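You operate a simulated robot arm through the tools that you are given. There is no shell and no other tool.

You are at the controls of a simulated two-armed robot. One attempt, no reset.

## Task
Wipe up the spill on the long bench top with the blue rag and put it back.

Only the result counts: the job must be done as asked and must still hold three seconds after the hand-in. Knocking over, shifting, dropping, spilling or breaking anything else fails it.

## Robot
Two 6-joint arms with two-finger parallel grippers on one trunk, on a base that moves. Base frame: it is fixed to the floor where the robot stands at the start and does not move with it; the origin is under the middle of the robot, x ahead of it, y to its left, z up; the surface under the hand at the start is at about z = 820. Readings come in mm, degrees, newtons and seconds.
The left shoulder is at the start at [60, 141, 924], the right one opposite. With the tool pointing down near the work surface each hand reaches from about 300 to 700 mm from the robot's upright axis, wherever it stands, measured 20 degrees to its own side. Payload 3.43 kg a hand.
The tool frame of a hand sits at the grasp point between the pads (the TCP): z along the fingers, y along the line on which they close. The tips reach 30 mm beyond it. Largest opening 94 mm; finger width 28, thickness 10; the body of the gripper, 50 by 96 mm, starts 55 mm behind the TCP.
Orientation is told as [roll, pitch, yaw] about the base's x, y, z axes, in that order, counted from this pose: with the fingers straight down and closing along the base's y, the tool's x points along the base's -x, its y along +y and its z along -z.

## Interface
- The arms move only by the tool jog_arm. It takes "left_rows", "right_rows" or both (then of equal length, played together; a hand with none holds still); each is a list of rows, each an object of numbers (a shift or turn left out is 0, a gripper value left out holds the last): "tx", "ty", "tz": the shift along the base's x, y, z in units of 150 mm (1.0 is 150 mm); "rx", "ry", "rz": the turn, a rotation vector about the base's x, y, z in units of 60 degrees (1.0 is 60 degrees); "hand": the gripper command, from -1 (shut) to 1 (fully open), values between in proportion. In form: [{"tx": .., "ty": .., "tz": .., "rx": .., "ry": .., "rz": .., "hand": ..}, ...]. A call has 1 to 20 rows; each row is the pose to reach, as a shift and turn from the pose commanded when the call began. A call with a number of a shift or a turn outside -1 to 1 is refused whole. A row lasts 0.2 s, in which the tool goes at most 50 mm and 8.6 degrees; a call with a longer step from one row to the next is refused whole, and so is a gripper value outside its range. A pose out of reach is approached as far as the arm can. The call stops where the force on the tool passes 40 N (or 10 N more than at its start, if that is more) or the arm is blocked; 0.2 s more then pass. Each finger travels about 153 mm/s and halts on what it meets, pressing with about 21 N; the grip force reading is that of the motor and also rises with nothing between the fingers. The clock runs only during rows and for 0.2 s after the last one: add rows that repeat a pose to give the fingers time. The reply holds the time, the measured pose of the TCP, the force on the tool along the base axes, the opening and the grip force, in the units named above and with some noise, with the torque about the TCP (base axes, N m) and any sound that the robot's microphone picked up.
- Cameras (640 x 400 px; columns grow to the right, rows downward): "scene" is now at [144.7, -25, 1518]; the picture's right is [-0.13, -0.99, 0.00], its down [-0.76, 0.10, -0.64] and it looks along [0.63, -0.08, -0.77] (base axes); focal length 285 px, centre (320, 200). "left" rides on the left gripper at [76, -14, -102] in its tool frame; the picture's right is [0.18, 0.98, 0.00], its down [-0.75, 0.14, -0.64] and it looks along [-0.63, 0.12, 0.77] (tool axes); focal length 243 px, centre (320, 200). "right" rides on the right gripper at [76, 14, -102] in its tool frame; the picture's right is [-0.18, 0.98, 0.00], its down [-0.75, -0.14, -0.64] and it looks along [-0.63, -0.12, 0.77] (tool axes); focal length 243 px, centre (320, 200). There is no depth. A picture from a camera that has moved, and an enlarged one, comes with that camera's place and axes in the base frame and with its lens. The place of the scene camera against the robot may be out by one fixed shift of up to 25 mm in any direction.
- grab_frame(camera): a new picture of that camera. The clock stands still meanwhile.
- move_column(by): slides the trunk up (or, below 0, down) by that many mm; the arms and the scene camera ride with it, the base frame stays. It gives what a move gives, with no picture.
- steer(legs): drives the robot by 1 to 6 legs, each [ahead, left, turn to the left] in mm, mm and degrees, along the robot's own axes; the way and the turn of a leg run together, so that a leg with both is an arc; at most 1500 mm and 180 degrees a leg. The arms and the cameras ride along, it lands a little off, and it stops where it bumps. It gives what a move gives.
- aim_head(pan, tilt): turns the head with the scene camera to pan (to the left, within 86 degrees either way) and tilt (down, from -29 to 69), counted from straight ahead of the robot. It gives what a move gives.
- inspect(camera, box): a new picture of the part [left, top, right, bottom] of that camera's present view, enlarged. The clock stands still meanwhile.
- sign_off(): hands the job in; it is judged then, once.

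Places have to be worked out from the pictures, the camera data and where the tool is seen. Open the grippers and draw the arms clear of the work before you hand the job in, unless the task says otherwise.

The tools are called after "Call:" as a command line: name --argument value ..., lists and objects as JSON in quotes. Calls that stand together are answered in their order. jog_arm: Moves the arms, as the interface text tells. Its arguments: {"type":"object","properties":{"left_rows":{"type":"array","items":{"type":"object","properties":{"tx":{"type":"number"},"ty":{"type":"number"},"tz":{"type":"number"},"rx":{"type":"number"},"ry":{"type":"number"},"rz":{"type":"number"},"hand":{"type":"number"}}}},"right_rows":{"type":"array","items":{"type":"object","properties":{"tx":{"type":"number"},"ty":{"type":"number"},"tz":{"type":"number"},"rx":{"type":"number"},"ry":{"type":"number"},"rz":{"type":"number"},"hand":{"type":"number"}}}}},"required":[]} The other tools are called the same way: move_column (by) moves the trunk up or down; steer (legs) drives the base; aim_head (pan, tilt) turns the head that bears the scene camera; grab_frame (camera) takes a picture; inspect (camera, box) takes an enlarged picture of a part of a camera's view; sign_off () hands the job in.

At the start:

```text
clock: 0.0
left_tcp_pos: [382.6, 160.9, 1100.8]
left_tool_rot: [0.0, 0.0, -0.2]
left_contact_force: [0.0, -0.2, -0.7]
left_moment: [0.0, 0.03, 0.0]
left_opening: 94.0
left_grip_force: 0.0
right_tcp_pos: [467.4, -204.7, 1101.4]
right_tool_rot: [0.0, 0.0, -0.1]
right_contact_force: [-0.8, 0.9, 0.7]
right_moment: [0.0, -0.02, 0.0]
right_opening: 94.2
right_grip_force: 0.1
trunk travel left (down, up): [-500.0, 90.0]
robot x, y, heading: [-0.5, -0.4, -0.2]
head pan, tilt (commanded): [-7.6, 50.3]
```

scene: 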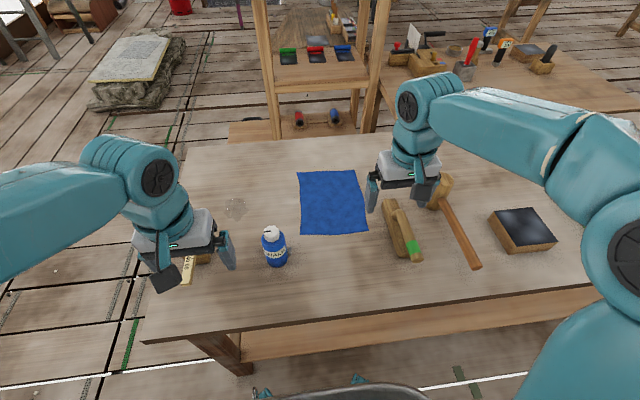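
right: 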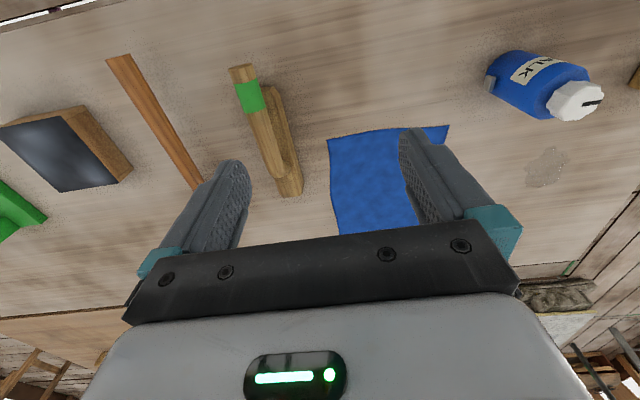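
left: 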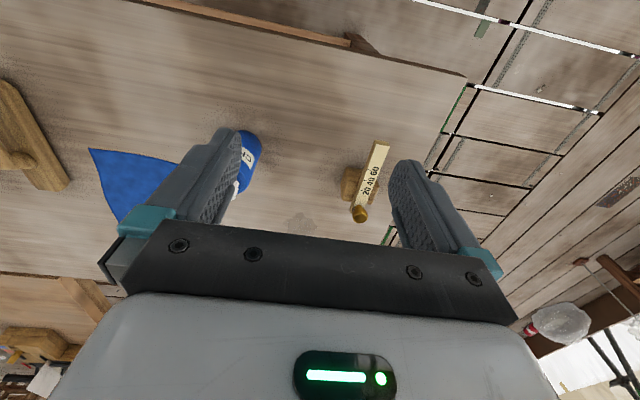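

The scene shows the blue rag lying flat on the bench and a greyish patch near pixel (236,208), which may be the spill, next to a blue bottle. I'll look closer before moving.

Call:
inspect --camera "scene" --box '[160, 140, 400, 290]'

Call:
inspect --camera "left" --box '[80, 100, 400, 300]'

Call:
inspect --camera "right" --box '[320, 30, 640, 230]'

```text
2.67 times, centred on (280, 215) of scene
camera zoom: at [144.7, -25.0, 1518.0], right [-0.13, -0.99, 0.0], down [-0.76, 0.1, -0.64], along [0.63, -0.08, -0.77], focal length 761 px, centre (427, 160)
```

zoom: 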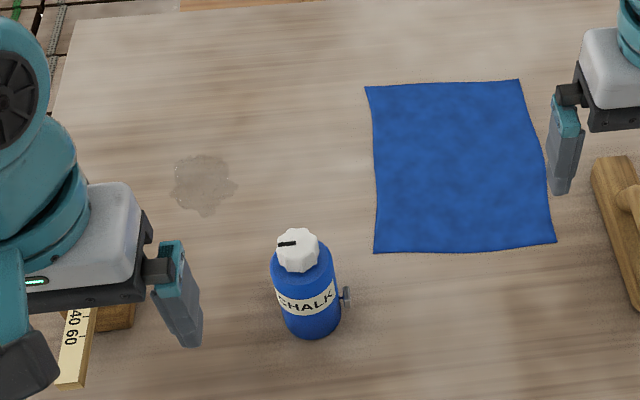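

```text
2.00 times, centred on (240, 200) of left
camera zoom: at [305.6, 147.3, 1202.0], right [-0.18, 0.98, 0.0], down [0.75, 0.14, 0.64], along [0.63, 0.12, -0.77], focal length 485 px, centre (480, 200)
```

zoom: 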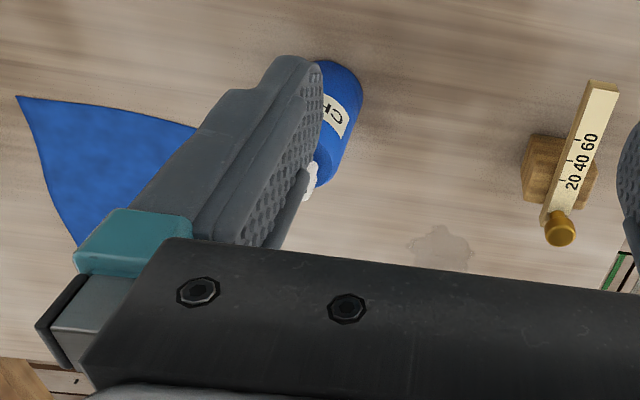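

```text
2.00 times, centred on (480, 130) of right
camera zoom: at [390.9, -189.4, 1204.1], right [0.19, 0.98, 0.0], down [0.75, -0.14, 0.64], along [0.63, -0.12, -0.77], focal length 485 px, centre (0, 340)
```

zoom: 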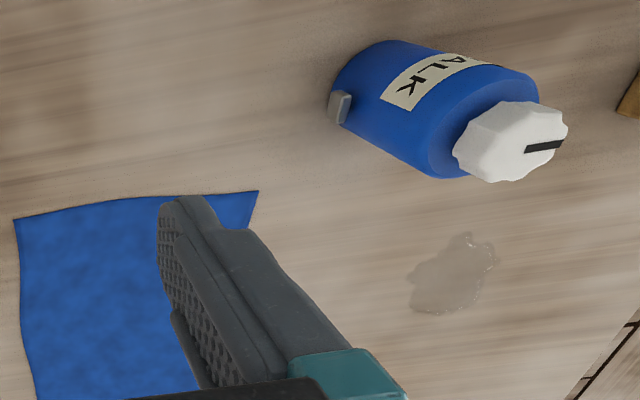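

The patch is a clear puddle at about [700, 175] on the bench, with the rag to its right at around y=-20. I'll look around with the head to check for other benches, spills or rags, before planning.

Call:
aim_head --pan -45 --tilt 30

Call:
grab_frame --camera "scene"

Call:
aim_head --pan 0 --tilt 25

Call:
grab_frame --camera "scene"

Call:
aim_head --pan 45 --tilt 35

Call:
grab_frame --camera "scene"

Call:
aim_head --pan 0 --tilt 65

Call:
grab_frame --camera "scene"

```text
clock: 1.0
left_tcp_pos: [381.9, 160.4, 1100.5]
left_tool_rot: [-0.1, 0.1, -0.1]
left_contact_force: [0.8, 0.3, -0.2]
left_moment: [-0.03, -0.01, 0.0]
left_opening: 94.2
left_grip_force: 0.0
right_tcp_pos: [467.6, -204.3, 1102.0]
right_tool_rot: [0.0, -0.1, 0.0]
right_contact_force: [-0.4, 0.3, 0.0]
right_moment: [-0.02, 0.01, -0.01]
right_opening: 93.9
right_grip_force: 0.0
trunk travel left (down, up): [-500.0, 90.0]
robot x, y, heading: [-1.2, -2.4, 0.1]
head pan, tilt (commanded): [-45.0, 30.0]
```

```text
taken
camera scene: at [133.3, -78.9, 1547.9], right [-0.71, -0.71, 0.0], down [-0.35, 0.35, -0.87], along [0.61, -0.61, -0.5], focal length 285 px, centre (320, 200)
```

scene: 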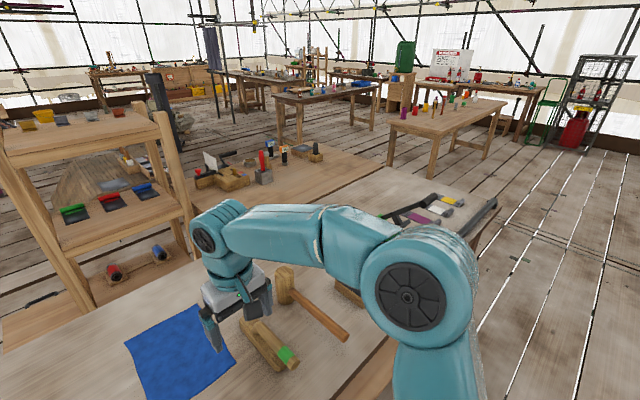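

```text
clock: 2.2
left_tcp_pos: [381.7, 161.4, 1100.1]
left_tool_rot: [0.0, 0.0, -0.1]
left_contact_force: [-0.6, -0.2, -0.5]
left_moment: [-0.01, 0.0, 0.0]
left_opening: 94.0
left_grip_force: 0.1
right_tcp_pos: [467.3, -204.7, 1100.3]
right_tool_rot: [0.0, 0.0, -0.2]
right_contact_force: [-0.2, 0.1, -0.1]
right_moment: [-0.01, 0.01, -0.02]
right_opening: 93.9
right_grip_force: 0.1
trunk travel left (down, up): [-500.0, 90.0]
robot x, y, heading: [0.6, 1.6, 0.1]
head pan, tilt (commanded): [0.0, 25.0]
```

```text
taken
camera scene: at [161.5, -14.9, 1555.8], right [0.0, -1.0, 0.0], down [-0.42, 0.0, -0.91], along [0.91, 0.0, -0.42], focal length 285 px, centre (320, 200)
```

scene: 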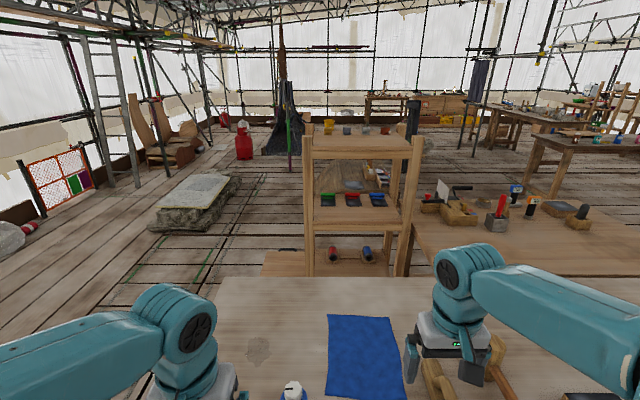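

```text
clock: 3.3
left_tcp_pos: [381.5, 160.8, 1100.1]
left_tool_rot: [0.0, 0.0, 0.0]
left_contact_force: [1.0, 0.2, 0.0]
left_moment: [0.0, 0.01, -0.02]
left_opening: 94.2
left_grip_force: 0.1
right_tcp_pos: [467.5, -204.0, 1100.3]
right_tool_rot: [0.0, 0.0, -0.2]
right_contact_force: [-0.5, 0.4, 0.1]
right_moment: [0.0, -0.01, -0.01]
right_opening: 94.0
right_grip_force: 0.0
trunk travel left (down, up): [-500.0, 90.0]
robot x, y, heading: [0.6, -2.3, -0.0]
head pan, tilt (commanded): [45.0, 35.0]
```

```text
taken
camera scene: at [131.4, 47.3, 1540.1], right [0.71, -0.71, 0.0], down [-0.41, -0.41, -0.82], along [0.58, 0.58, -0.57], focal length 285 px, centre (320, 200)
```

scene: 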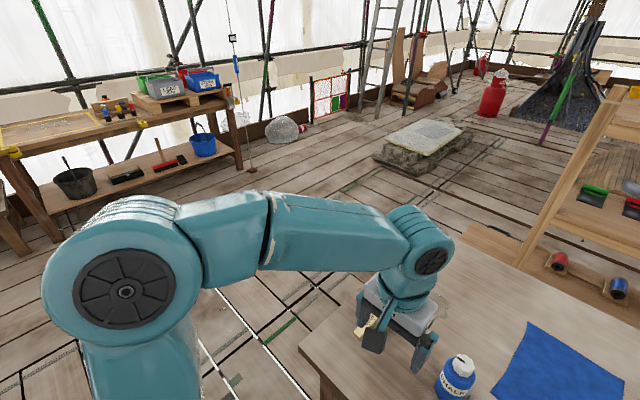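

```text
clock: 4.4
left_tcp_pos: [382.3, 160.8, 1100.7]
left_tool_rot: [0.0, 0.0, -0.1]
left_contact_force: [1.0, 0.2, -0.1]
left_moment: [-0.01, 0.03, 0.0]
left_opening: 94.0
left_grip_force: 0.0
right_tcp_pos: [467.1, -204.3, 1101.3]
right_tool_rot: [0.0, -0.1, -0.2]
right_contact_force: [-0.7, -0.7, -0.1]
right_moment: [0.0, -0.01, 0.01]
right_opening: 93.9
right_grip_force: 0.1
trunk travel left (down, up): [-500.0, 90.0]
robot x, y, heading: [-0.1, -1.9, -0.0]
head pan, tilt (commanded): [0.0, 65.0]
```

```text
taken
camera scene: at [129.8, -14.8, 1500.3], right [0.0, -1.0, 0.0], down [-0.91, 0.0, -0.42], along [0.42, 0.0, -0.91], focal length 285 px, centre (320, 200)
```

scene: 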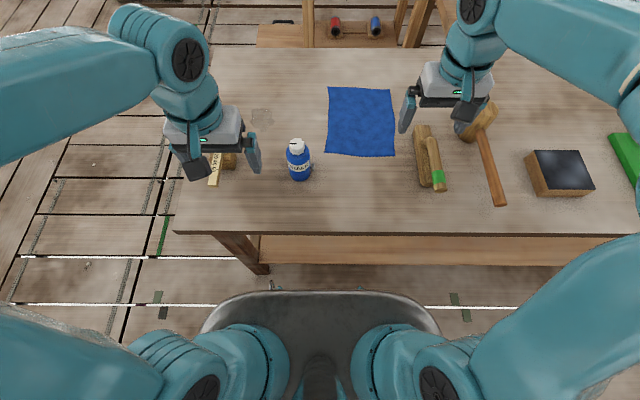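

Only one spill is visible, on the bench in front, at about [700,175]; the rag centre is at about [700,-117], with the chalk bottle near [525,60] and a marking gauge near y≈280. I'll shift the base left, and a bit forward, so the right arm can reach both the rag and the spill.

Call:
steer --legs '[[0, 165, 0], [40, 0, 0]]'

Call:
aim_head --pan -8 --tilt 55

Call:
grab_frame --camera "scene"

Call:
grab_frame --camera "right"

Call:
grab_frame --camera "left"

```text
clock: 7.9
left_tcp_pos: [420.8, 324.3, 1101.1]
left_tool_rot: [0.1, 0.0, -0.1]
left_contact_force: [-0.1, -0.3, -0.3]
left_moment: [0.06, -0.02, 0.01]
left_opening: 93.8
left_grip_force: 0.0
right_tcp_pos: [508.5, -41.0, 1101.8]
right_tool_rot: [0.2, -0.1, -0.3]
right_contact_force: [-0.5, -1.1, 0.2]
right_moment: [0.05, -0.03, -0.03]
right_opening: 93.7
right_grip_force: 0.0
trunk travel left (down, up): [-500.0, 90.0]
robot x, y, heading: [45.5, 162.4, 0.1]
head pan, tilt (commanded): [0.0, 65.0]
```

```text
clock: 8.6
left_tcp_pos: [419.5, 327.2, 1100.5]
left_tool_rot: [0.0, -0.1, -0.2]
left_contact_force: [0.6, 0.5, 1.0]
left_moment: [-0.02, 0.01, 0.0]
left_opening: 94.0
left_grip_force: 0.1
right_tcp_pos: [507.0, -38.5, 1102.2]
right_tool_rot: [-0.2, -0.2, -0.1]
right_contact_force: [0.1, 0.2, 0.3]
right_moment: [-0.02, -0.04, -0.02]
right_opening: 93.7
right_grip_force: 0.1
trunk travel left (down, up): [-500.0, 90.0]
robot x, y, heading: [43.6, 165.3, 0.1]
head pan, tilt (commanded): [-8.0, 55.0]
```

```text
taken
camera scene: at [182.6, 141.7, 1512.0], right [-0.14, -0.99, 0.0], down [-0.81, 0.11, -0.57], along [0.57, -0.08, -0.82], focal length 285 px, centre (320, 200)
```

scene: 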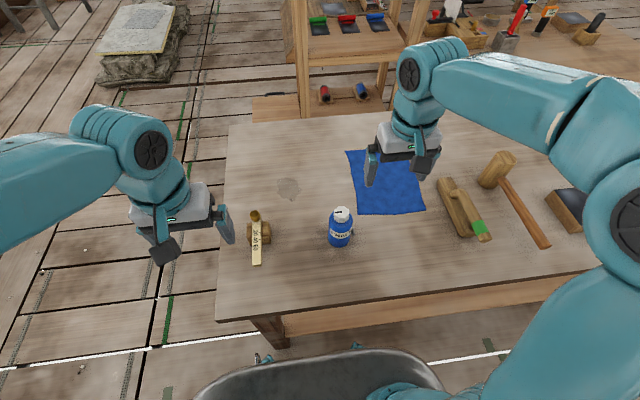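

```text
taken
camera right: at [430.3, -22.9, 1204.8], right [0.19, 0.98, 0.0], down [0.75, -0.14, 0.64], along [0.63, -0.12, -0.77], focal length 243 px, centre (320, 200)
```

right: 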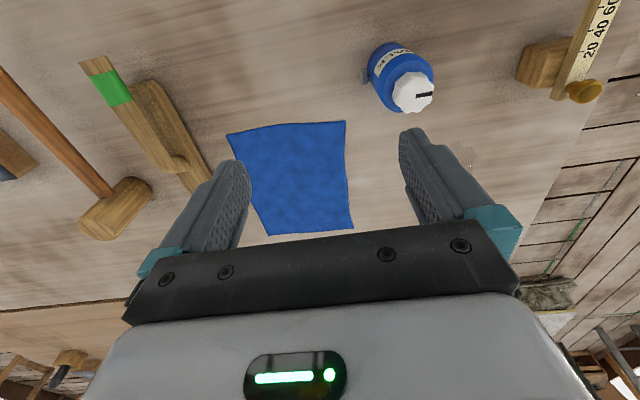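

```text
taken
camera left: at [344.9, 313.9, 1202.0], right [-0.18, 0.98, 0.0], down [0.75, 0.14, 0.64], along [0.63, 0.12, -0.77], focal length 243 px, centre (320, 200)
```

left: 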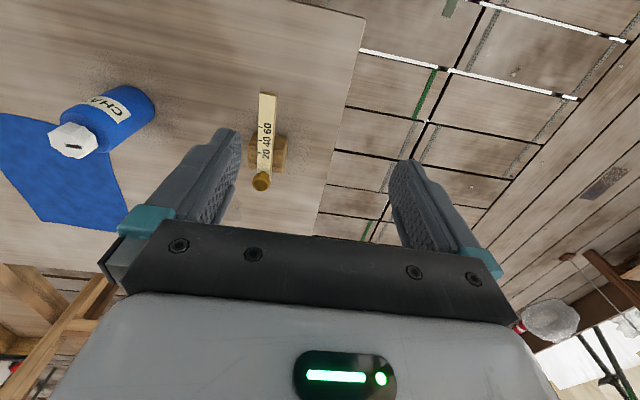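

The right wrist camera puts the rag corners near (576,-209), (588,-10), (846,-20) and (830,-218), so its centre is about (710,-114). The bottle is about 137 mm tall at (515,55). I'll check the clearance of the base front to the bench and zoom on the rag.

Call:
aim_head --pan 0 --tilt 69

Call:
inspect --camera "scene" --box '[160, 150, 480, 350]'

Call:
inspect --camera "scene" --box '[220, 30, 460, 180]'

Call:
inspect --camera "right" --box '[200, 100, 400, 250]'

```text
clock: 9.4
left_tcp_pos: [421.3, 325.4, 1101.0]
left_tool_rot: [0.1, 0.1, -0.2]
left_contact_force: [0.1, 0.2, -0.6]
left_moment: [0.02, 0.02, -0.01]
left_opening: 94.0
left_grip_force: 0.2
right_tcp_pos: [507.4, -40.6, 1101.3]
right_tool_rot: [0.1, -0.2, -0.3]
right_contact_force: [-1.3, 0.6, -0.2]
right_moment: [0.06, -0.01, 0.01]
right_opening: 94.1
right_grip_force: 0.1
trunk travel left (down, up): [-500.0, 90.0]
robot x, y, heading: [41.3, 165.2, -0.5]
head pan, tilt (commanded): [0.0, 68.8]
```

```text
2.00 times, centred on (320, 250) of scene
camera zoom: at [167.6, 148.3, 1496.5], right [0.0, -1.0, 0.0], down [-0.93, 0.0, -0.36], along [0.36, 0.0, -0.93], focal length 571 px, centre (320, 100)
```

zoom: 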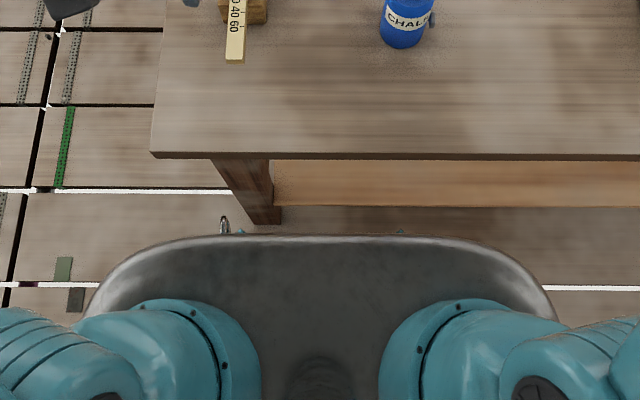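

```text
2.67 times, centred on (340, 105) of scene
camera zoom: at [167.6, 148.3, 1496.5], right [0.0, -1.0, 0.0], down [-0.93, 0.0, -0.36], along [0.36, 0.0, -0.93], focal length 761 px, centre (267, 453)
```

zoom: 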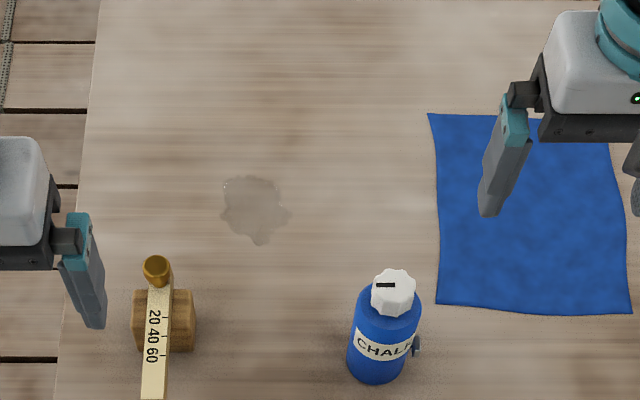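

```text
2.67 times, centred on (300, 175) of right
camera zoom: at [430.7, -25.5, 1204.0], right [0.19, 0.98, 0.0], down [0.75, -0.14, 0.64], along [0.63, -0.12, -0.77], focal length 647 px, centre (373, 267)
```

zoom: 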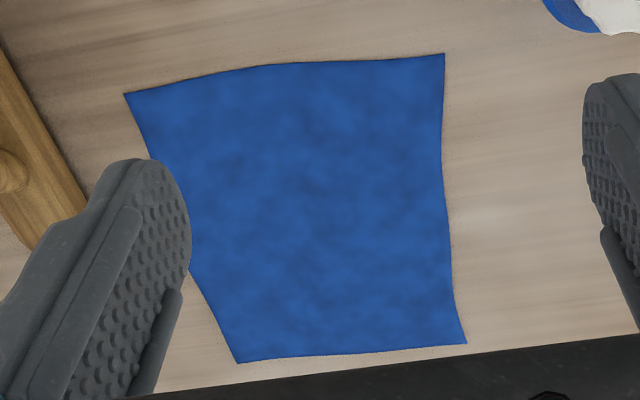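

The base still has at least about 36 mm of clearance at every height, so I nudge forward 22 mm for reach. Next I'll bring the right hand above the rag, about 130 mm up, for a close look.

Call:
steer --legs '[[22, 0, 0.3]]'

Call:
aim_head --pan -8 --tilt 55

```text
clock: 10.4
left_tcp_pos: [444.3, 327.8, 1099.4]
left_tool_rot: [0.0, 0.0, 0.2]
left_contact_force: [0.1, 1.1, 0.4]
left_moment: [-0.03, 0.01, -0.04]
left_opening: 94.2
left_grip_force: 0.0
right_tcp_pos: [532.6, -38.0, 1100.5]
right_tool_rot: [0.0, 0.0, 0.1]
right_contact_force: [-0.1, 0.4, -0.7]
right_moment: [0.01, -0.01, -0.04]
right_opening: 94.1
right_grip_force: 0.2
trunk travel left (down, up): [-500.0, 90.0]
robot x, y, heading: [64.5, 165.8, 0.2]
head pan, tilt (commanded): [0.0, 68.8]
```

```text
clock: 11.1
left_tcp_pos: [443.2, 327.9, 1099.5]
left_tool_rot: [0.0, 0.0, 0.2]
left_contact_force: [-0.8, -0.7, 0.2]
left_moment: [-0.01, -0.04, 0.0]
left_opening: 94.1
left_grip_force: 0.1
right_tcp_pos: [529.5, -36.4, 1101.7]
right_tool_rot: [0.0, 0.0, 0.1]
right_contact_force: [-0.3, 0.0, 1.1]
right_moment: [0.01, -0.03, 0.02]
right_opening: 93.8
right_grip_force: 0.1
trunk travel left (down, up): [-500.0, 90.0]
robot x, y, heading: [65.5, 167.9, 0.2]
head pan, tilt (commanded): [-8.0, 55.0]
```

The hand is at about (531,-37,1101). I'll move it in even steps to about (673,-114,960), above the rag.

Call:
jog_arm --right_rows '[{"tx": 0.16, "ty": -0.085, "tz": -0.157}, {"tx": 0.32, "ty": -0.17, "tz": -0.313}, {"tx": 0.475, "ty": -0.255, "tz": -0.47}, {"tx": 0.633, "ty": -0.34, "tz": -0.627}, {"tx": 0.79, "ty": -0.425, "tz": -0.783}, {"tx": 0.95, "ty": -0.51, "tz": -0.94}, {"tx": 0.95, "ty": -0.51, "tz": -0.94}]'

Call:
grab_frame --camera "right"

Call:
grab_frame --camera "scene"

```text
clock: 12.7
left_tcp_pos: [440.9, 328.1, 1101.6]
left_tool_rot: [0.0, -0.1, 0.2]
left_contact_force: [0.0, 0.0, 0.1]
left_moment: [-0.05, -0.01, 0.02]
left_opening: 93.7
left_grip_force: 0.0
right_tcp_pos: [671.2, -113.2, 961.5]
right_tool_rot: [0.0, -0.1, 0.1]
right_contact_force: [-0.5, -0.5, 0.2]
right_moment: [0.03, -0.03, 0.02]
right_opening: 94.1
right_grip_force: 0.0
trunk travel left (down, up): [-500.0, 90.0]
robot x, y, heading: [65.4, 163.2, 0.4]
head pan, tilt (commanded): [-8.0, 55.0]
```

```text
taken
camera right: at [594.7, -98.6, 1064.2], right [0.18, 0.98, 0.0], down [0.75, -0.14, 0.64], along [0.63, -0.12, -0.77], focal length 243 px, centre (320, 200)
```

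right: 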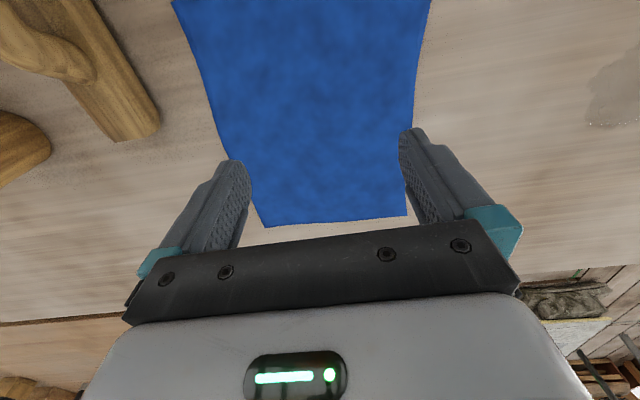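

```text
taken
camera scene: at [205.4, 141.0, 1512.1], right [-0.13, -0.99, 0.0], down [-0.81, 0.11, -0.58], along [0.57, -0.08, -0.82], focal length 285 px, centre (320, 200)
```

scene: 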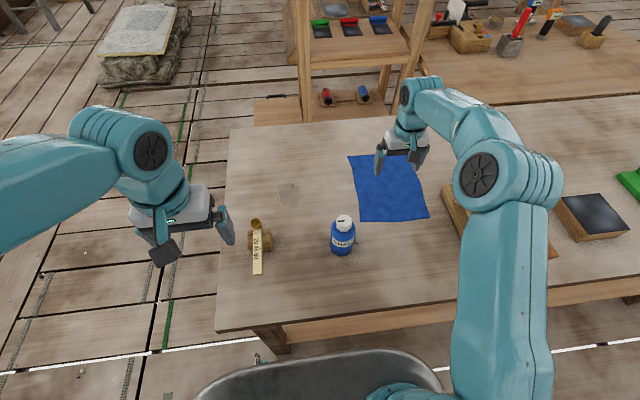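

The rag lies flat and is well placed between the fingers, with its centre near (710,-114). I'll shift to x≈700, narrow the opening to about 65 mm and come down to just above the rag.

Call:
jog_arm --right_rows '[{"tx": 0.1, "tz": -0.15, "hand": 0.4}, {"tx": 0.19, "tz": -0.35, "hand": 0.4}, {"tx": 0.19, "tz": -0.55, "hand": 0.4}, {"tx": 0.19, "tz": -0.66, "hand": 0.4}, {"tx": 0.19, "tz": -0.66, "hand": 0.4}]'

Call:
grab_frame --camera "right"

Call:
inspect --camera "scene" --box '[320, 90, 480, 230]'

```text
clock: 13.9
left_tcp_pos: [444.0, 328.6, 1099.9]
left_tool_rot: [0.0, 0.1, 0.2]
left_contact_force: [0.3, 0.1, -0.1]
left_moment: [0.04, -0.05, 0.02]
left_opening: 94.2
left_grip_force: 0.0
right_tcp_pos: [701.6, -113.4, 860.5]
right_tool_rot: [0.0, 0.0, 0.2]
right_contact_force: [-0.8, -0.1, 0.5]
right_moment: [0.01, -0.02, 0.03]
right_opening: 65.8
right_grip_force: 0.0
trunk travel left (down, up): [-500.0, 90.0]
robot x, y, heading: [65.6, 165.2, 0.3]
head pan, tilt (commanded): [-8.0, 55.0]
```

```text
taken
camera right: at [625.1, -98.1, 962.9], right [0.18, 0.98, 0.0], down [0.75, -0.14, 0.64], along [0.63, -0.12, -0.77], focal length 243 px, centre (320, 200)
```

right: 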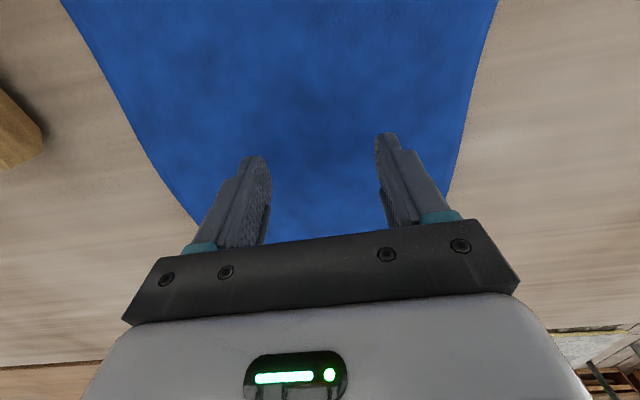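

```text
2.86 times, centred on (400, 160) of scene
camera zoom: at [208.0, 140.2, 1511.9], right [-0.13, -0.99, 0.0], down [-0.81, 0.11, -0.57], along [0.57, -0.08, -0.82], focal length 816 px, centre (91, 314)
```

zoom: 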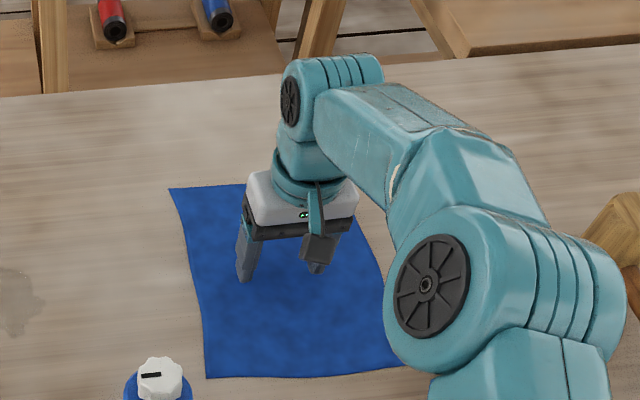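

The hand is at z=860, tips about 10 mm over the rag. I'll go down in small steps and watch the contact force.

Call:
jog_arm --right_rows '[{"tz": -0.02}, {"tz": -0.04}, {"tz": -0.05}, {"tz": -0.055}, {"tz": -0.055}]'

```text
clock: 15.1
left_tcp_pos: [442.8, 327.9, 1100.3]
left_tool_rot: [0.1, 0.0, 0.3]
left_contact_force: [-0.4, -0.3, -0.3]
left_moment: [0.0, 0.01, 0.01]
left_opening: 94.1
left_grip_force: 0.2
right_tcp_pos: [701.5, -114.3, 852.5]
right_tool_rot: [-0.1, 0.0, 0.1]
right_contact_force: [0.1, 0.2, 0.0]
right_moment: [0.01, 0.0, 0.01]
right_opening: 66.1
right_grip_force: 0.1
trunk travel left (down, up): [-500.0, 90.0]
robot x, y, heading: [67.4, 167.2, 0.2]
head pan, tilt (commanded): [-8.0, 55.0]
```

No contact yet at z≈852. I'll continue down 1.5 mm at a time.

Call:
jog_arm --right_rows '[{"tz": -0.01}, {"tz": -0.02}, {"tz": -0.02}]'

Call:
grab_frame --camera "right"

```text
clock: 15.9
left_tcp_pos: [442.0, 329.8, 1101.6]
left_tool_rot: [0.0, -0.1, 0.1]
left_contact_force: [-0.3, 0.1, 0.5]
left_moment: [-0.01, 0.0, -0.01]
left_opening: 93.8
left_grip_force: 0.0
right_tcp_pos: [701.3, -113.1, 852.4]
right_tool_rot: [0.0, -0.2, 0.1]
right_contact_force: [-0.7, 0.2, 9.8]
right_moment: [0.24, 0.06, 0.02]
right_opening: 65.7
right_grip_force: 0.0
trunk travel left (down, up): [-500.0, 90.0]
robot x, y, heading: [69.1, 165.2, 0.2]
head pan, tilt (commanded): [-8.0, 55.0]
```

```text
taken
camera right: at [624.8, -98.5, 953.9], right [0.18, 0.98, 0.0], down [0.75, -0.14, 0.64], along [0.63, -0.12, -0.76], focal length 243 px, centre (320, 200)
```

right: 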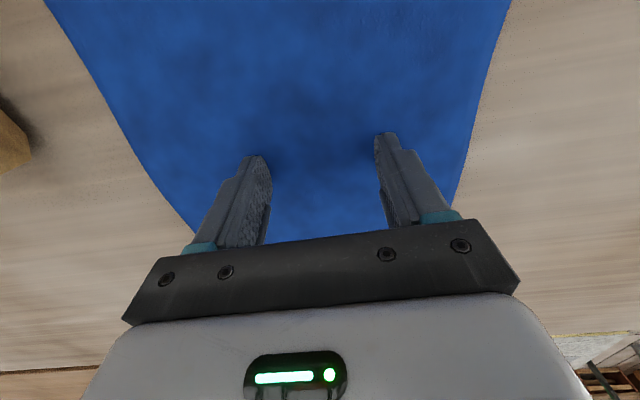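

There's a light press of about 10 N on the rag at z≈852. I now close the fingers gradually while keeping the press, to gather a fold.

Call:
jog_arm --right_rows '[{"hand": 0.2}, {"hand": 0.0}, {"hand": -0.2}, {"hand": -0.4}, {"hand": -0.6}, {"hand": -0.8}, {"hand": -1.0}, {"hand": -1.0}]'

Call:
grab_frame --camera "right"

Call:
inspect --camera "scene" --box '[320, 90, 480, 230]'

```text
clock: 17.7
left_tcp_pos: [441.2, 328.9, 1101.3]
left_tool_rot: [0.0, -0.1, 0.2]
left_contact_force: [-0.3, 0.1, 1.3]
left_moment: [0.0, 0.0, -0.01]
left_opening: 94.0
left_grip_force: 0.1
right_tcp_pos: [700.3, -112.8, 852.4]
right_tool_rot: [0.0, -0.2, 0.1]
right_contact_force: [-0.1, 0.5, 19.4]
right_moment: [0.08, -0.01, -0.01]
right_opening: 2.1
right_grip_force: 21.5
trunk travel left (down, up): [-500.0, 90.0]
robot x, y, heading: [66.0, 165.9, 0.5]
head pan, tilt (commanded): [-8.0, 55.0]
```

```text
taken
camera right: at [624.2, -98.2, 953.9], right [0.18, 0.98, 0.0], down [0.75, -0.14, 0.64], along [0.63, -0.12, -0.76], focal length 243 px, centre (320, 200)
```

right: 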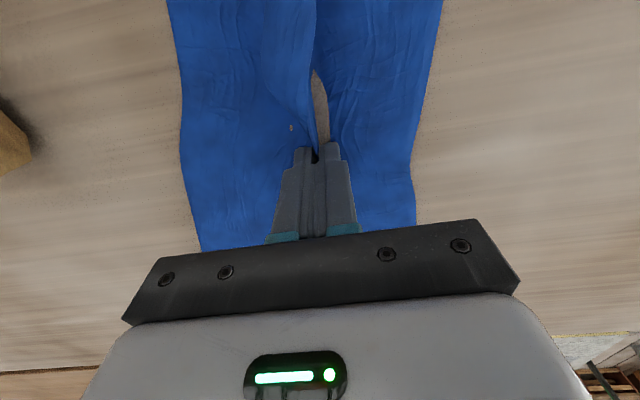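

```text
2.86 times, centred on (400, 160) of scene
camera zoom: at [205.8, 141.3, 1512.1], right [-0.13, -0.99, 0.0], down [-0.81, 0.11, -0.57], along [0.57, -0.08, -0.82], focal length 816 px, centre (91, 314)
```

zoom: 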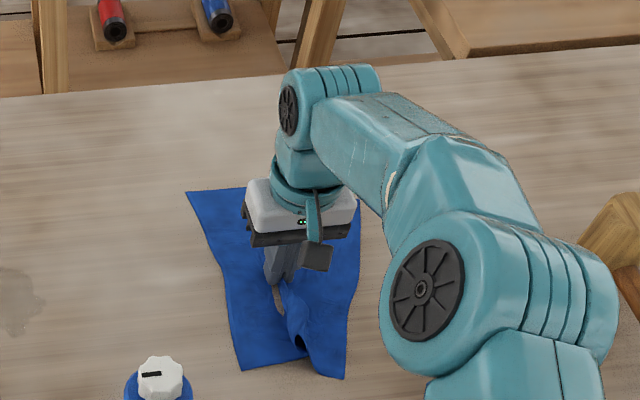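

The rag is soft and a fold is firmly pinched (opening 2.1 mm, grip 21.5 N). I'll lift about 15 mm and check that it comes along.

Call:
jog_arm --right_rows '[{"tz": 0.04}, {"tz": 0.08}, {"tz": 0.12}, {"tz": 0.12}]'

Call:
grab_frame --camera "right"

```text
clock: 18.7
left_tcp_pos: [442.1, 328.8, 1101.1]
left_tool_rot: [0.0, 0.1, 0.2]
left_contact_force: [-0.6, 0.2, 0.2]
left_moment: [0.04, 0.03, 0.02]
left_opening: 94.0
left_grip_force: 0.1
right_tcp_pos: [701.8, -113.7, 867.6]
right_tool_rot: [0.0, 0.0, 0.1]
right_contact_force: [0.7, 0.4, -0.1]
right_moment: [-0.01, 0.0, -0.02]
right_opening: 2.4
right_grip_force: 20.9
trunk travel left (down, up): [-500.0, 90.0]
robot x, y, heading: [64.4, 166.3, 0.4]
head pan, tilt (commanded): [-8.0, 55.0]
```

```text
taken
camera right: at [624.6, -98.8, 970.6], right [0.18, 0.98, 0.0], down [0.75, -0.14, 0.64], along [0.63, -0.12, -0.77], focal length 243 px, centre (320, 200)
```

right: 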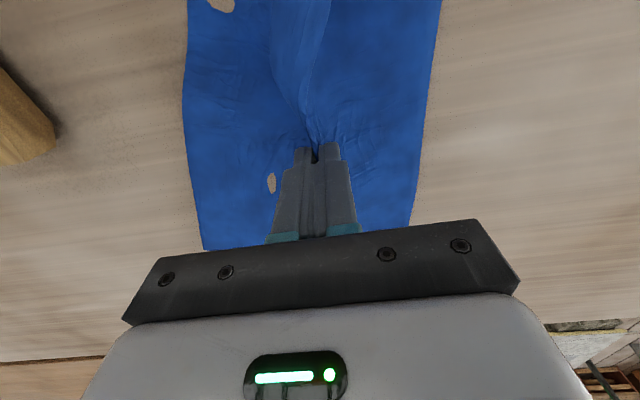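

The fold holds at z≈867 with the flaps still on the bench. I'll drag it left towards the spill at constant x≈702.

Call:
jog_arm --right_rows '[{"ty": 0.1}, {"ty": 0.25}, {"ty": 0.42}, {"ty": 0.6}, {"ty": 0.78}, {"ty": 0.95}, {"ty": 0.95}]'

Call:
grab_frame --camera "right"

Call:
grab_frame --camera "scene"

```text
clock: 20.3
left_tcp_pos: [442.9, 326.4, 1099.3]
left_tool_rot: [0.0, 0.0, 0.1]
left_contact_force: [-1.1, 0.4, -1.2]
left_moment: [0.0, -0.01, -0.01]
left_opening: 93.8
left_grip_force: 0.0
right_tcp_pos: [702.1, 29.4, 868.5]
right_tool_rot: [0.1, 0.0, 0.1]
right_contact_force: [-1.1, -0.3, -0.1]
right_moment: [0.01, 0.0, 0.03]
right_opening: 2.5
right_grip_force: 21.1
trunk travel left (down, up): [-500.0, 90.0]
robot x, y, heading: [67.7, 163.6, 0.2]
head pan, tilt (commanded): [-8.0, 55.0]
```

```text
taken
camera right: at [625.3, 43.6, 970.9], right [0.18, 0.98, 0.0], down [0.75, -0.14, 0.64], along [0.63, -0.12, -0.77], focal length 243 px, centre (320, 200)
```

right: 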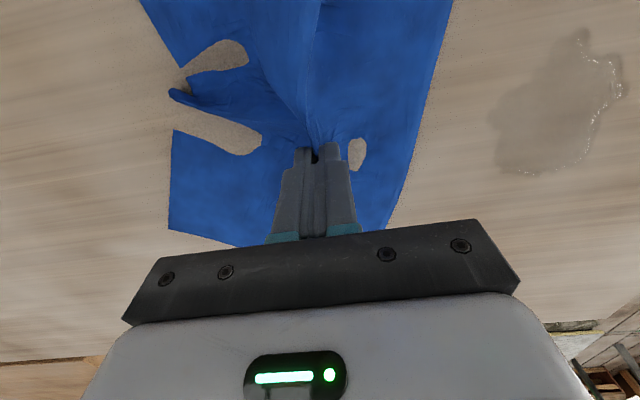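

```text
taken
camera scene: at [207.7, 139.3, 1511.9], right [-0.13, -0.99, 0.0], down [-0.81, 0.11, -0.57], along [0.57, -0.08, -0.82], focal length 285 px, centre (320, 200)
```

scene: 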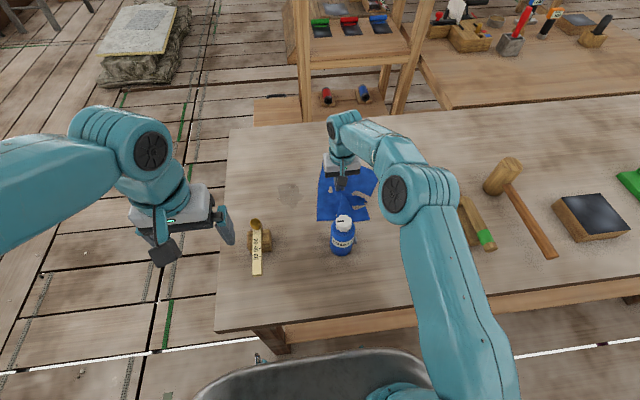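

The rag follows well, and from this view the spill spans about x 660–752, y 140–210. I'll continue left so the rag lies over the spill, at grip y≈172.

Call:
jog_arm --right_rows '[{"ty": 0.1}, {"ty": 0.25}, {"ty": 0.42}, {"ty": 0.6}, {"ty": 0.78}, {"ty": 0.95}, {"ty": 0.95}]'

Call:
grab_frame --camera "right"

Call:
grab_frame --camera "scene"

```text
clock: 21.9
left_tcp_pos: [443.1, 328.0, 1101.5]
left_tool_rot: [0.0, 0.0, 0.2]
left_contact_force: [0.3, -0.6, -0.7]
left_moment: [0.04, -0.02, -0.01]
left_opening: 94.0
left_grip_force: 0.0
right_tcp_pos: [696.1, 168.4, 867.8]
right_tool_rot: [0.2, 0.0, 0.1]
right_contact_force: [0.3, -0.8, 0.1]
right_moment: [0.01, -0.05, 0.02]
right_opening: 2.5
right_grip_force: 21.5
right hand out of reach, approached as far as the arm can: row 6, 7
trunk travel left (down, up): [-500.0, 90.0]
robot x, y, heading: [65.1, 164.6, 0.5]
head pan, tilt (commanded): [-8.0, 55.0]
```

```text
taken
camera right: at [619.7, 183.7, 970.7], right [0.18, 0.98, 0.0], down [0.75, -0.14, 0.64], along [0.63, -0.12, -0.77], focal length 243 px, centre (320, 200)
```

right: 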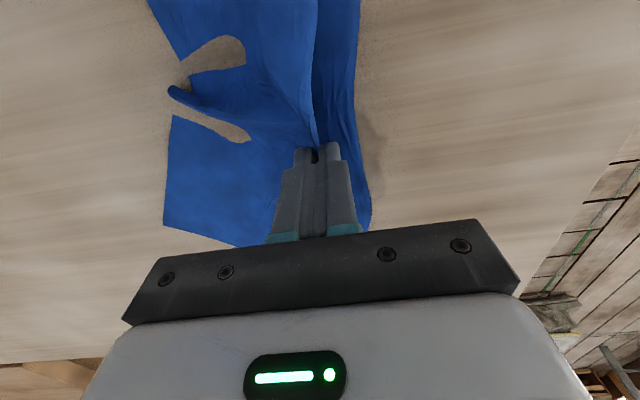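

```text
taken
camera scene: at [207.3, 139.2, 1511.9], right [-0.13, -0.99, 0.0], down [-0.81, 0.11, -0.57], along [0.57, -0.08, -0.82], focal length 285 px, centre (320, 200)
```

scene: 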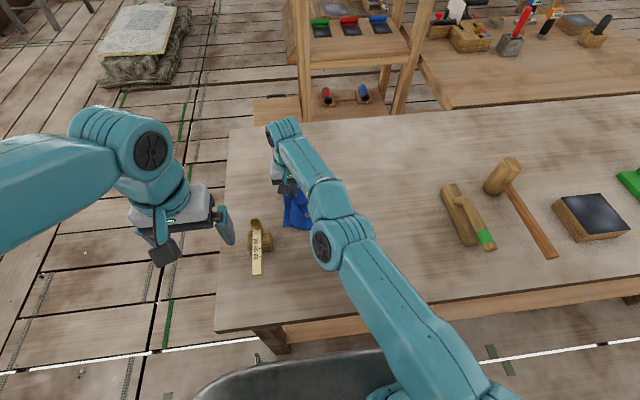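

The arm hit its reach limit at (696,168) and the elbow now hides the bottle in the scene view. I'll check the bottle's clearance with the left wrist camera before going on.

Call:
grab_frame --camera "left"

Call:
inspect --camera "scene" --box '[230, 110, 420, 280]'

```text
taken
camera left: at [366.9, 313.0, 1202.2], right [-0.19, 0.98, 0.0], down [0.75, 0.14, 0.64], along [0.63, 0.12, -0.77], focal length 243 px, centre (320, 200)
```

left: 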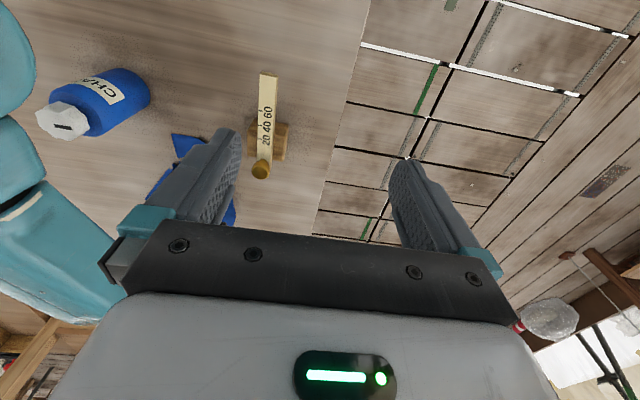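

```text
2.35 times, centred on (325, 195) of scene
camera zoom: at [207.3, 139.2, 1511.9], right [-0.13, -0.99, 0.0], down [-0.81, 0.11, -0.57], along [0.57, -0.08, -0.82], focal length 672 px, centre (308, 212)
```

zoom: 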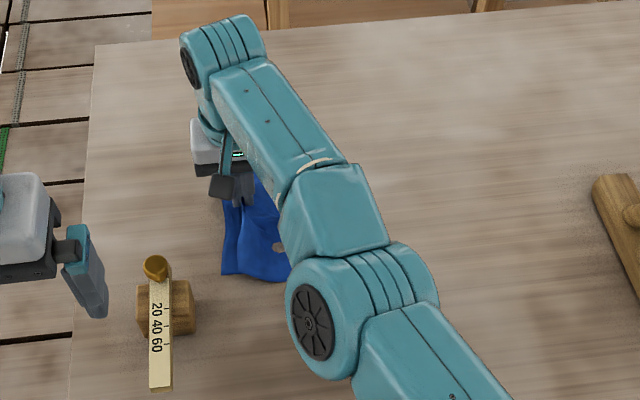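

The elbow clears the bottle by about 35–40 mm, which is tighter than I want. I'll bring the rag back to y≈70, raise the trunk for a higher elbow and longer reach, and shift the base left before wiping.

Call:
jog_arm --right_rows '[{"ty": -0.12}, {"ty": -0.27}, {"ty": -0.42}, {"ty": -0.57}, {"ty": -0.68}, {"ty": -0.68}]'

Call:
move_column --by 70

Call:
grab_frame --camera "right"

Call:
grab_frame --camera "scene"

```text
clock: 23.3
left_tcp_pos: [442.6, 328.4, 1100.7]
left_tool_rot: [0.0, 0.0, 0.2]
left_contact_force: [0.6, -0.9, -0.5]
left_moment: [0.0, 0.04, 0.02]
left_opening: 93.8
left_grip_force: 0.0
right_tcp_pos: [721.6, 70.5, 866.9]
right_tool_rot: [0.1, 0.0, 0.1]
right_contact_force: [1.3, 0.8, 0.0]
right_moment: [0.04, 0.03, 0.01]
right_opening: 2.3
right_grip_force: 20.9
right hand out of reach, approached as far as the arm can: row 1, 2, 3, 4, 5, 6
trunk travel left (down, up): [-500.0, 90.0]
robot x, y, heading: [66.9, 165.4, 0.2]
head pan, tilt (commanded): [-8.0, 55.0]
```

```text
clock: 24.4
left_tcp_pos: [443.5, 327.7, 1170.5]
left_tool_rot: [-0.1, 0.0, 0.2]
left_contact_force: [1.2, -0.7, -0.1]
left_moment: [0.02, 0.01, 0.0]
left_opening: 93.9
left_grip_force: 0.1
right_tcp_pos: [721.0, 70.3, 937.7]
right_tool_rot: [0.0, 0.1, 0.1]
right_contact_force: [0.1, -0.2, 0.6]
right_moment: [0.01, 0.02, 0.0]
right_opening: 2.2
right_grip_force: 21.2
trunk travel left (down, up): [-570.0, 20.0]
robot x, y, heading: [65.5, 164.4, 0.3]
head pan, tilt (commanded): [-8.0, 55.0]
```

```text
taken
camera right: at [644.7, 86.1, 1040.2], right [0.18, 0.98, 0.0], down [0.75, -0.14, 0.64], along [0.63, -0.12, -0.77], focal length 243 px, centre (320, 200)
```

right: 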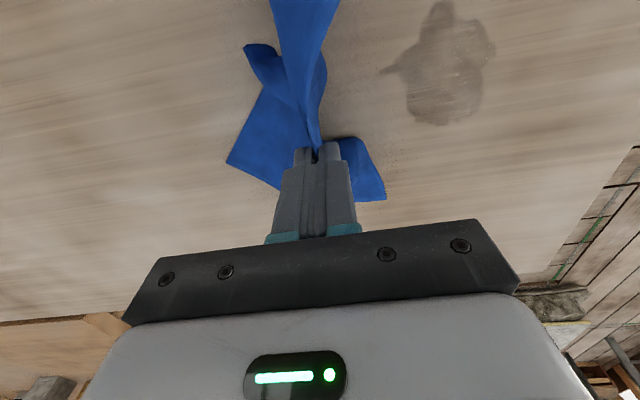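

```text
taken
camera scene: at [208.2, 140.5, 1581.8], right [-0.13, -0.99, 0.0], down [-0.81, 0.11, -0.57], along [0.57, -0.08, -0.82], focal length 285 px, centre (320, 200)
```

scene: 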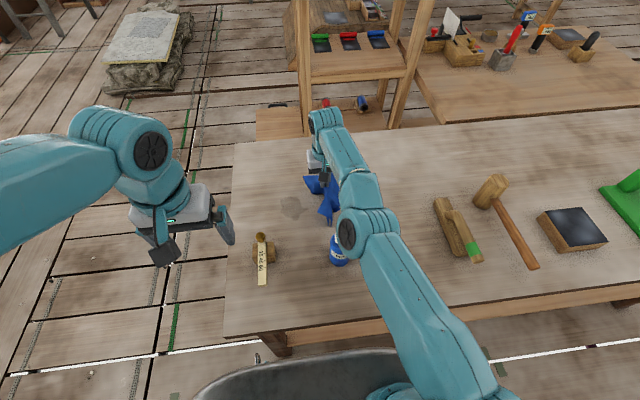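

The rag is lifted, hanging from the pinch at (721,70), and the spill is in plain view at x 660–755, y 130–214. I'll drive the base 100 mm left, which carries the rag over the spill.

Call:
steer --legs '[[0, 100, 0]]'

Call:
grab_frame --camera "scene"

Call:
grab_frame --camera "right"

```text
clock: 26.3
left_tcp_pos: [439.2, 425.9, 1171.2]
left_tool_rot: [0.0, -0.2, 0.2]
left_contact_force: [0.6, 0.3, 1.0]
left_moment: [0.02, -0.07, 0.0]
left_opening: 94.2
left_grip_force: 0.1
right_tcp_pos: [718.8, 169.9, 940.0]
right_tool_rot: [0.0, -0.1, 0.2]
right_contact_force: [0.1, -0.2, 0.2]
right_moment: [0.0, -0.06, 0.01]
right_opening: 2.2
right_grip_force: 21.0
trunk travel left (down, up): [-570.0, 20.0]
robot x, y, heading: [68.6, 266.3, 0.5]
head pan, tilt (commanded): [-8.0, 55.0]
```

```text
taken
camera scene: at [202.6, 241.1, 1582.3], right [-0.13, -0.99, 0.0], down [-0.81, 0.11, -0.58], along [0.57, -0.08, -0.82], focal length 285 px, centre (320, 200)
```

scene: 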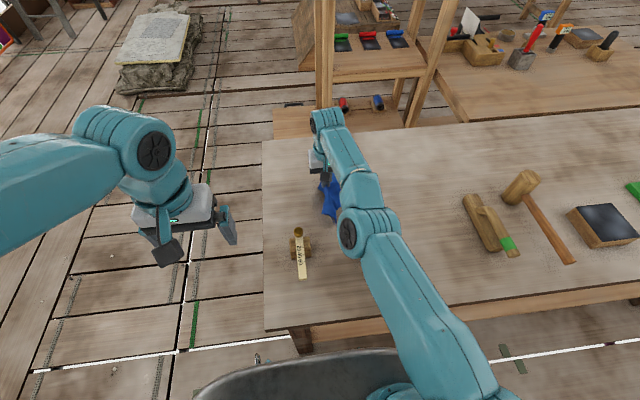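

```text
taken
camera right: at [641.5, 184.1, 1042.4], right [0.18, 0.98, 0.0], down [0.75, -0.14, 0.64], along [0.63, -0.12, -0.77], focal length 243 px, centre (320, 200)
```

right: 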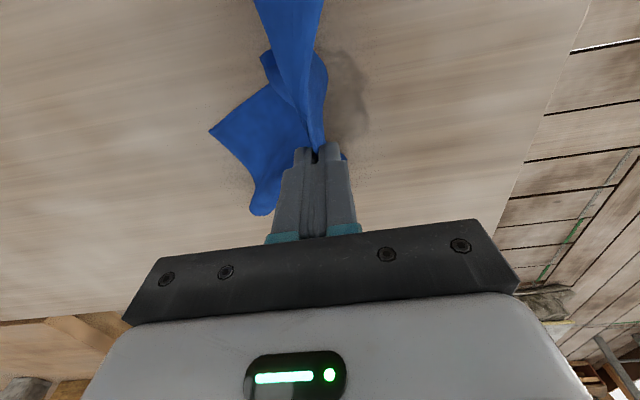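

The rag hangs just beside and over the puddle. I'll lower it onto the spill at about (712,192).

Call:
jog_arm --right_rows '[{"tx": -0.02, "ty": 0.1, "tz": -0.08}, {"tx": -0.05, "ty": 0.15, "tz": -0.22}, {"tx": -0.05, "ty": 0.15, "tz": -0.36}, {"tx": -0.05, "ty": 0.15, "tz": -0.48}, {"tx": -0.05, "ty": 0.15, "tz": -0.53}, {"tx": -0.05, "ty": 0.15, "tz": -0.53}]'

Call:
grab_frame --camera "right"

Call:
inspect --camera "scene" --box '[250, 90, 450, 270]'

```text
clock: 27.7
left_tcp_pos: [443.1, 426.3, 1170.5]
left_tool_rot: [0.0, 0.0, 0.2]
left_contact_force: [-0.9, -0.6, 0.1]
left_moment: [0.02, 0.0, 0.03]
left_opening: 93.9
left_grip_force: 0.1
right_tcp_pos: [712.7, 193.0, 856.5]
right_tool_rot: [0.0, 0.2, 0.1]
right_contact_force: [1.4, -1.0, 0.8]
right_moment: [-0.03, -0.03, 0.02]
right_opening: 2.4
right_grip_force: 21.1
trunk travel left (down, up): [-570.0, 20.0]
robot x, y, heading: [68.3, 264.2, 0.2]
head pan, tilt (commanded): [-8.0, 55.0]
```

```text
taken
camera right: at [637.0, 206.6, 959.7], right [0.18, 0.98, 0.0], down [0.76, -0.14, 0.64], along [0.63, -0.12, -0.77], focal length 243 px, centre (320, 200)
```

right: 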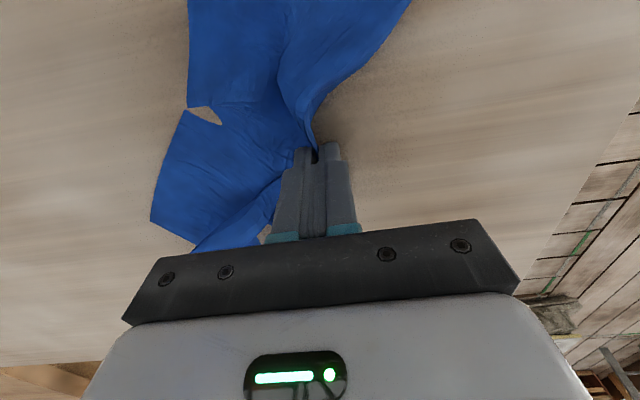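

```text
2.22 times, centred on (350, 180) of scene
camera zoom: at [207.2, 241.3, 1581.5], right [-0.13, -0.99, 0.0], down [-0.81, 0.11, -0.57], along [0.57, -0.08, -0.82], focal length 634 px, centre (253, 244)
```

zoom: 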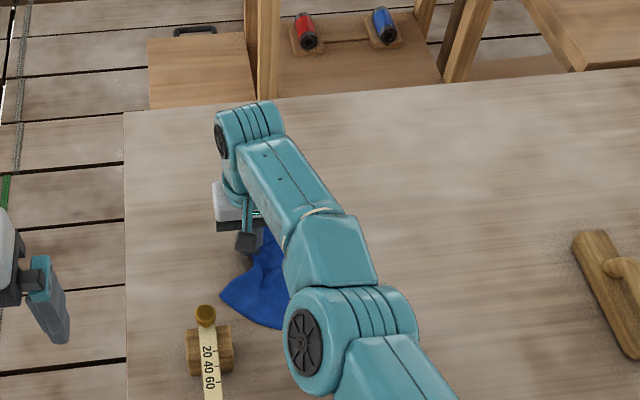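

The rag now lies over the near half of the spill, clear of the gauge by about 70 mm. I'll press lightly and wipe with strokes along y, then look.

Call:
jog_arm --right_rows '[{"ty": 0.06, "tz": -0.015}, {"ty": 0.13, "tz": -0.025}, {"ty": 0.0, "tz": -0.025}, {"ty": -0.14, "tz": -0.025}, {"ty": -0.28, "tz": -0.025}, {"ty": -0.42, "tz": -0.025}, {"ty": -0.55, "tz": -0.025}, {"tx": -0.07, "ty": -0.55, "tz": -0.025}, {"tx": -0.14, "ty": -0.42, "tz": -0.025}, {"tx": -0.14, "ty": -0.28, "tz": -0.025}, {"tx": -0.14, "ty": -0.14, "tz": -0.025}, {"tx": -0.14, "ty": 0.0, "tz": -0.025}, {"tx": -0.14, "ty": 0.1, "tz": -0.025}, {"tx": -0.14, "ty": 0.1, "tz": -0.025}]'

Call:
grab_frame --camera "right"

Call:
inspect --camera "scene" --box '[250, 90, 450, 270]'

```text
clock: 30.7
left_tcp_pos: [441.2, 427.2, 1170.5]
left_tool_rot: [0.0, -0.1, 0.2]
left_contact_force: [0.8, 1.3, -0.6]
left_moment: [-0.02, 0.01, 0.0]
left_opening: 93.9
left_grip_force: 0.2
right_tcp_pos: [705.5, 209.6, 854.2]
right_tool_rot: [0.0, 0.0, 0.2]
right_contact_force: [1.8, -6.7, 14.7]
right_moment: [-0.36, 0.04, 0.04]
right_opening: 2.4
right_grip_force: 21.1
right hand out of reach, approached as far as the arm can: row 2, 5, 6, 7, 8, 9, 10, 11, 12, 13, 14
trunk travel left (down, up): [-570.0, 20.0]
robot x, y, heading: [66.3, 269.7, 0.4]
head pan, tilt (commanded): [-8.0, 55.0]
```

```text
taken
camera right: at [629.4, 225.3, 956.1], right [0.18, 0.98, 0.0], down [0.75, -0.14, 0.64], along [0.63, -0.12, -0.77], focal length 243 px, centre (320, 200)
```

right: 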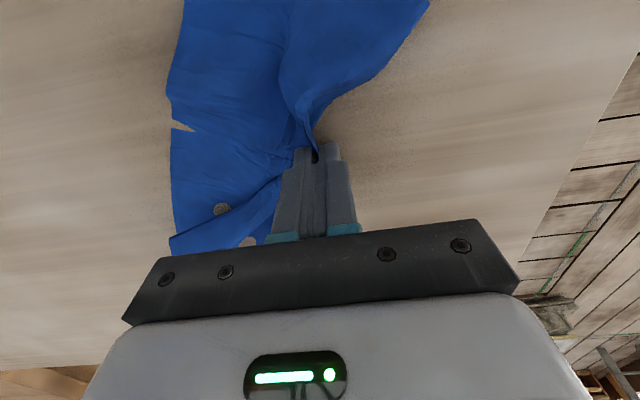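

```text
2.22 times, centred on (350, 180) of scene
camera zoom: at [205.5, 241.8, 1582.1], right [-0.13, -0.99, 0.0], down [-0.81, 0.11, -0.57], along [0.57, -0.08, -0.82], focal length 634 px, centre (253, 244)
```

zoom: 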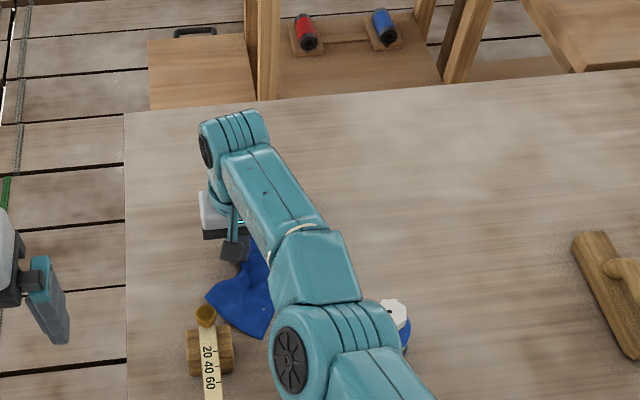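

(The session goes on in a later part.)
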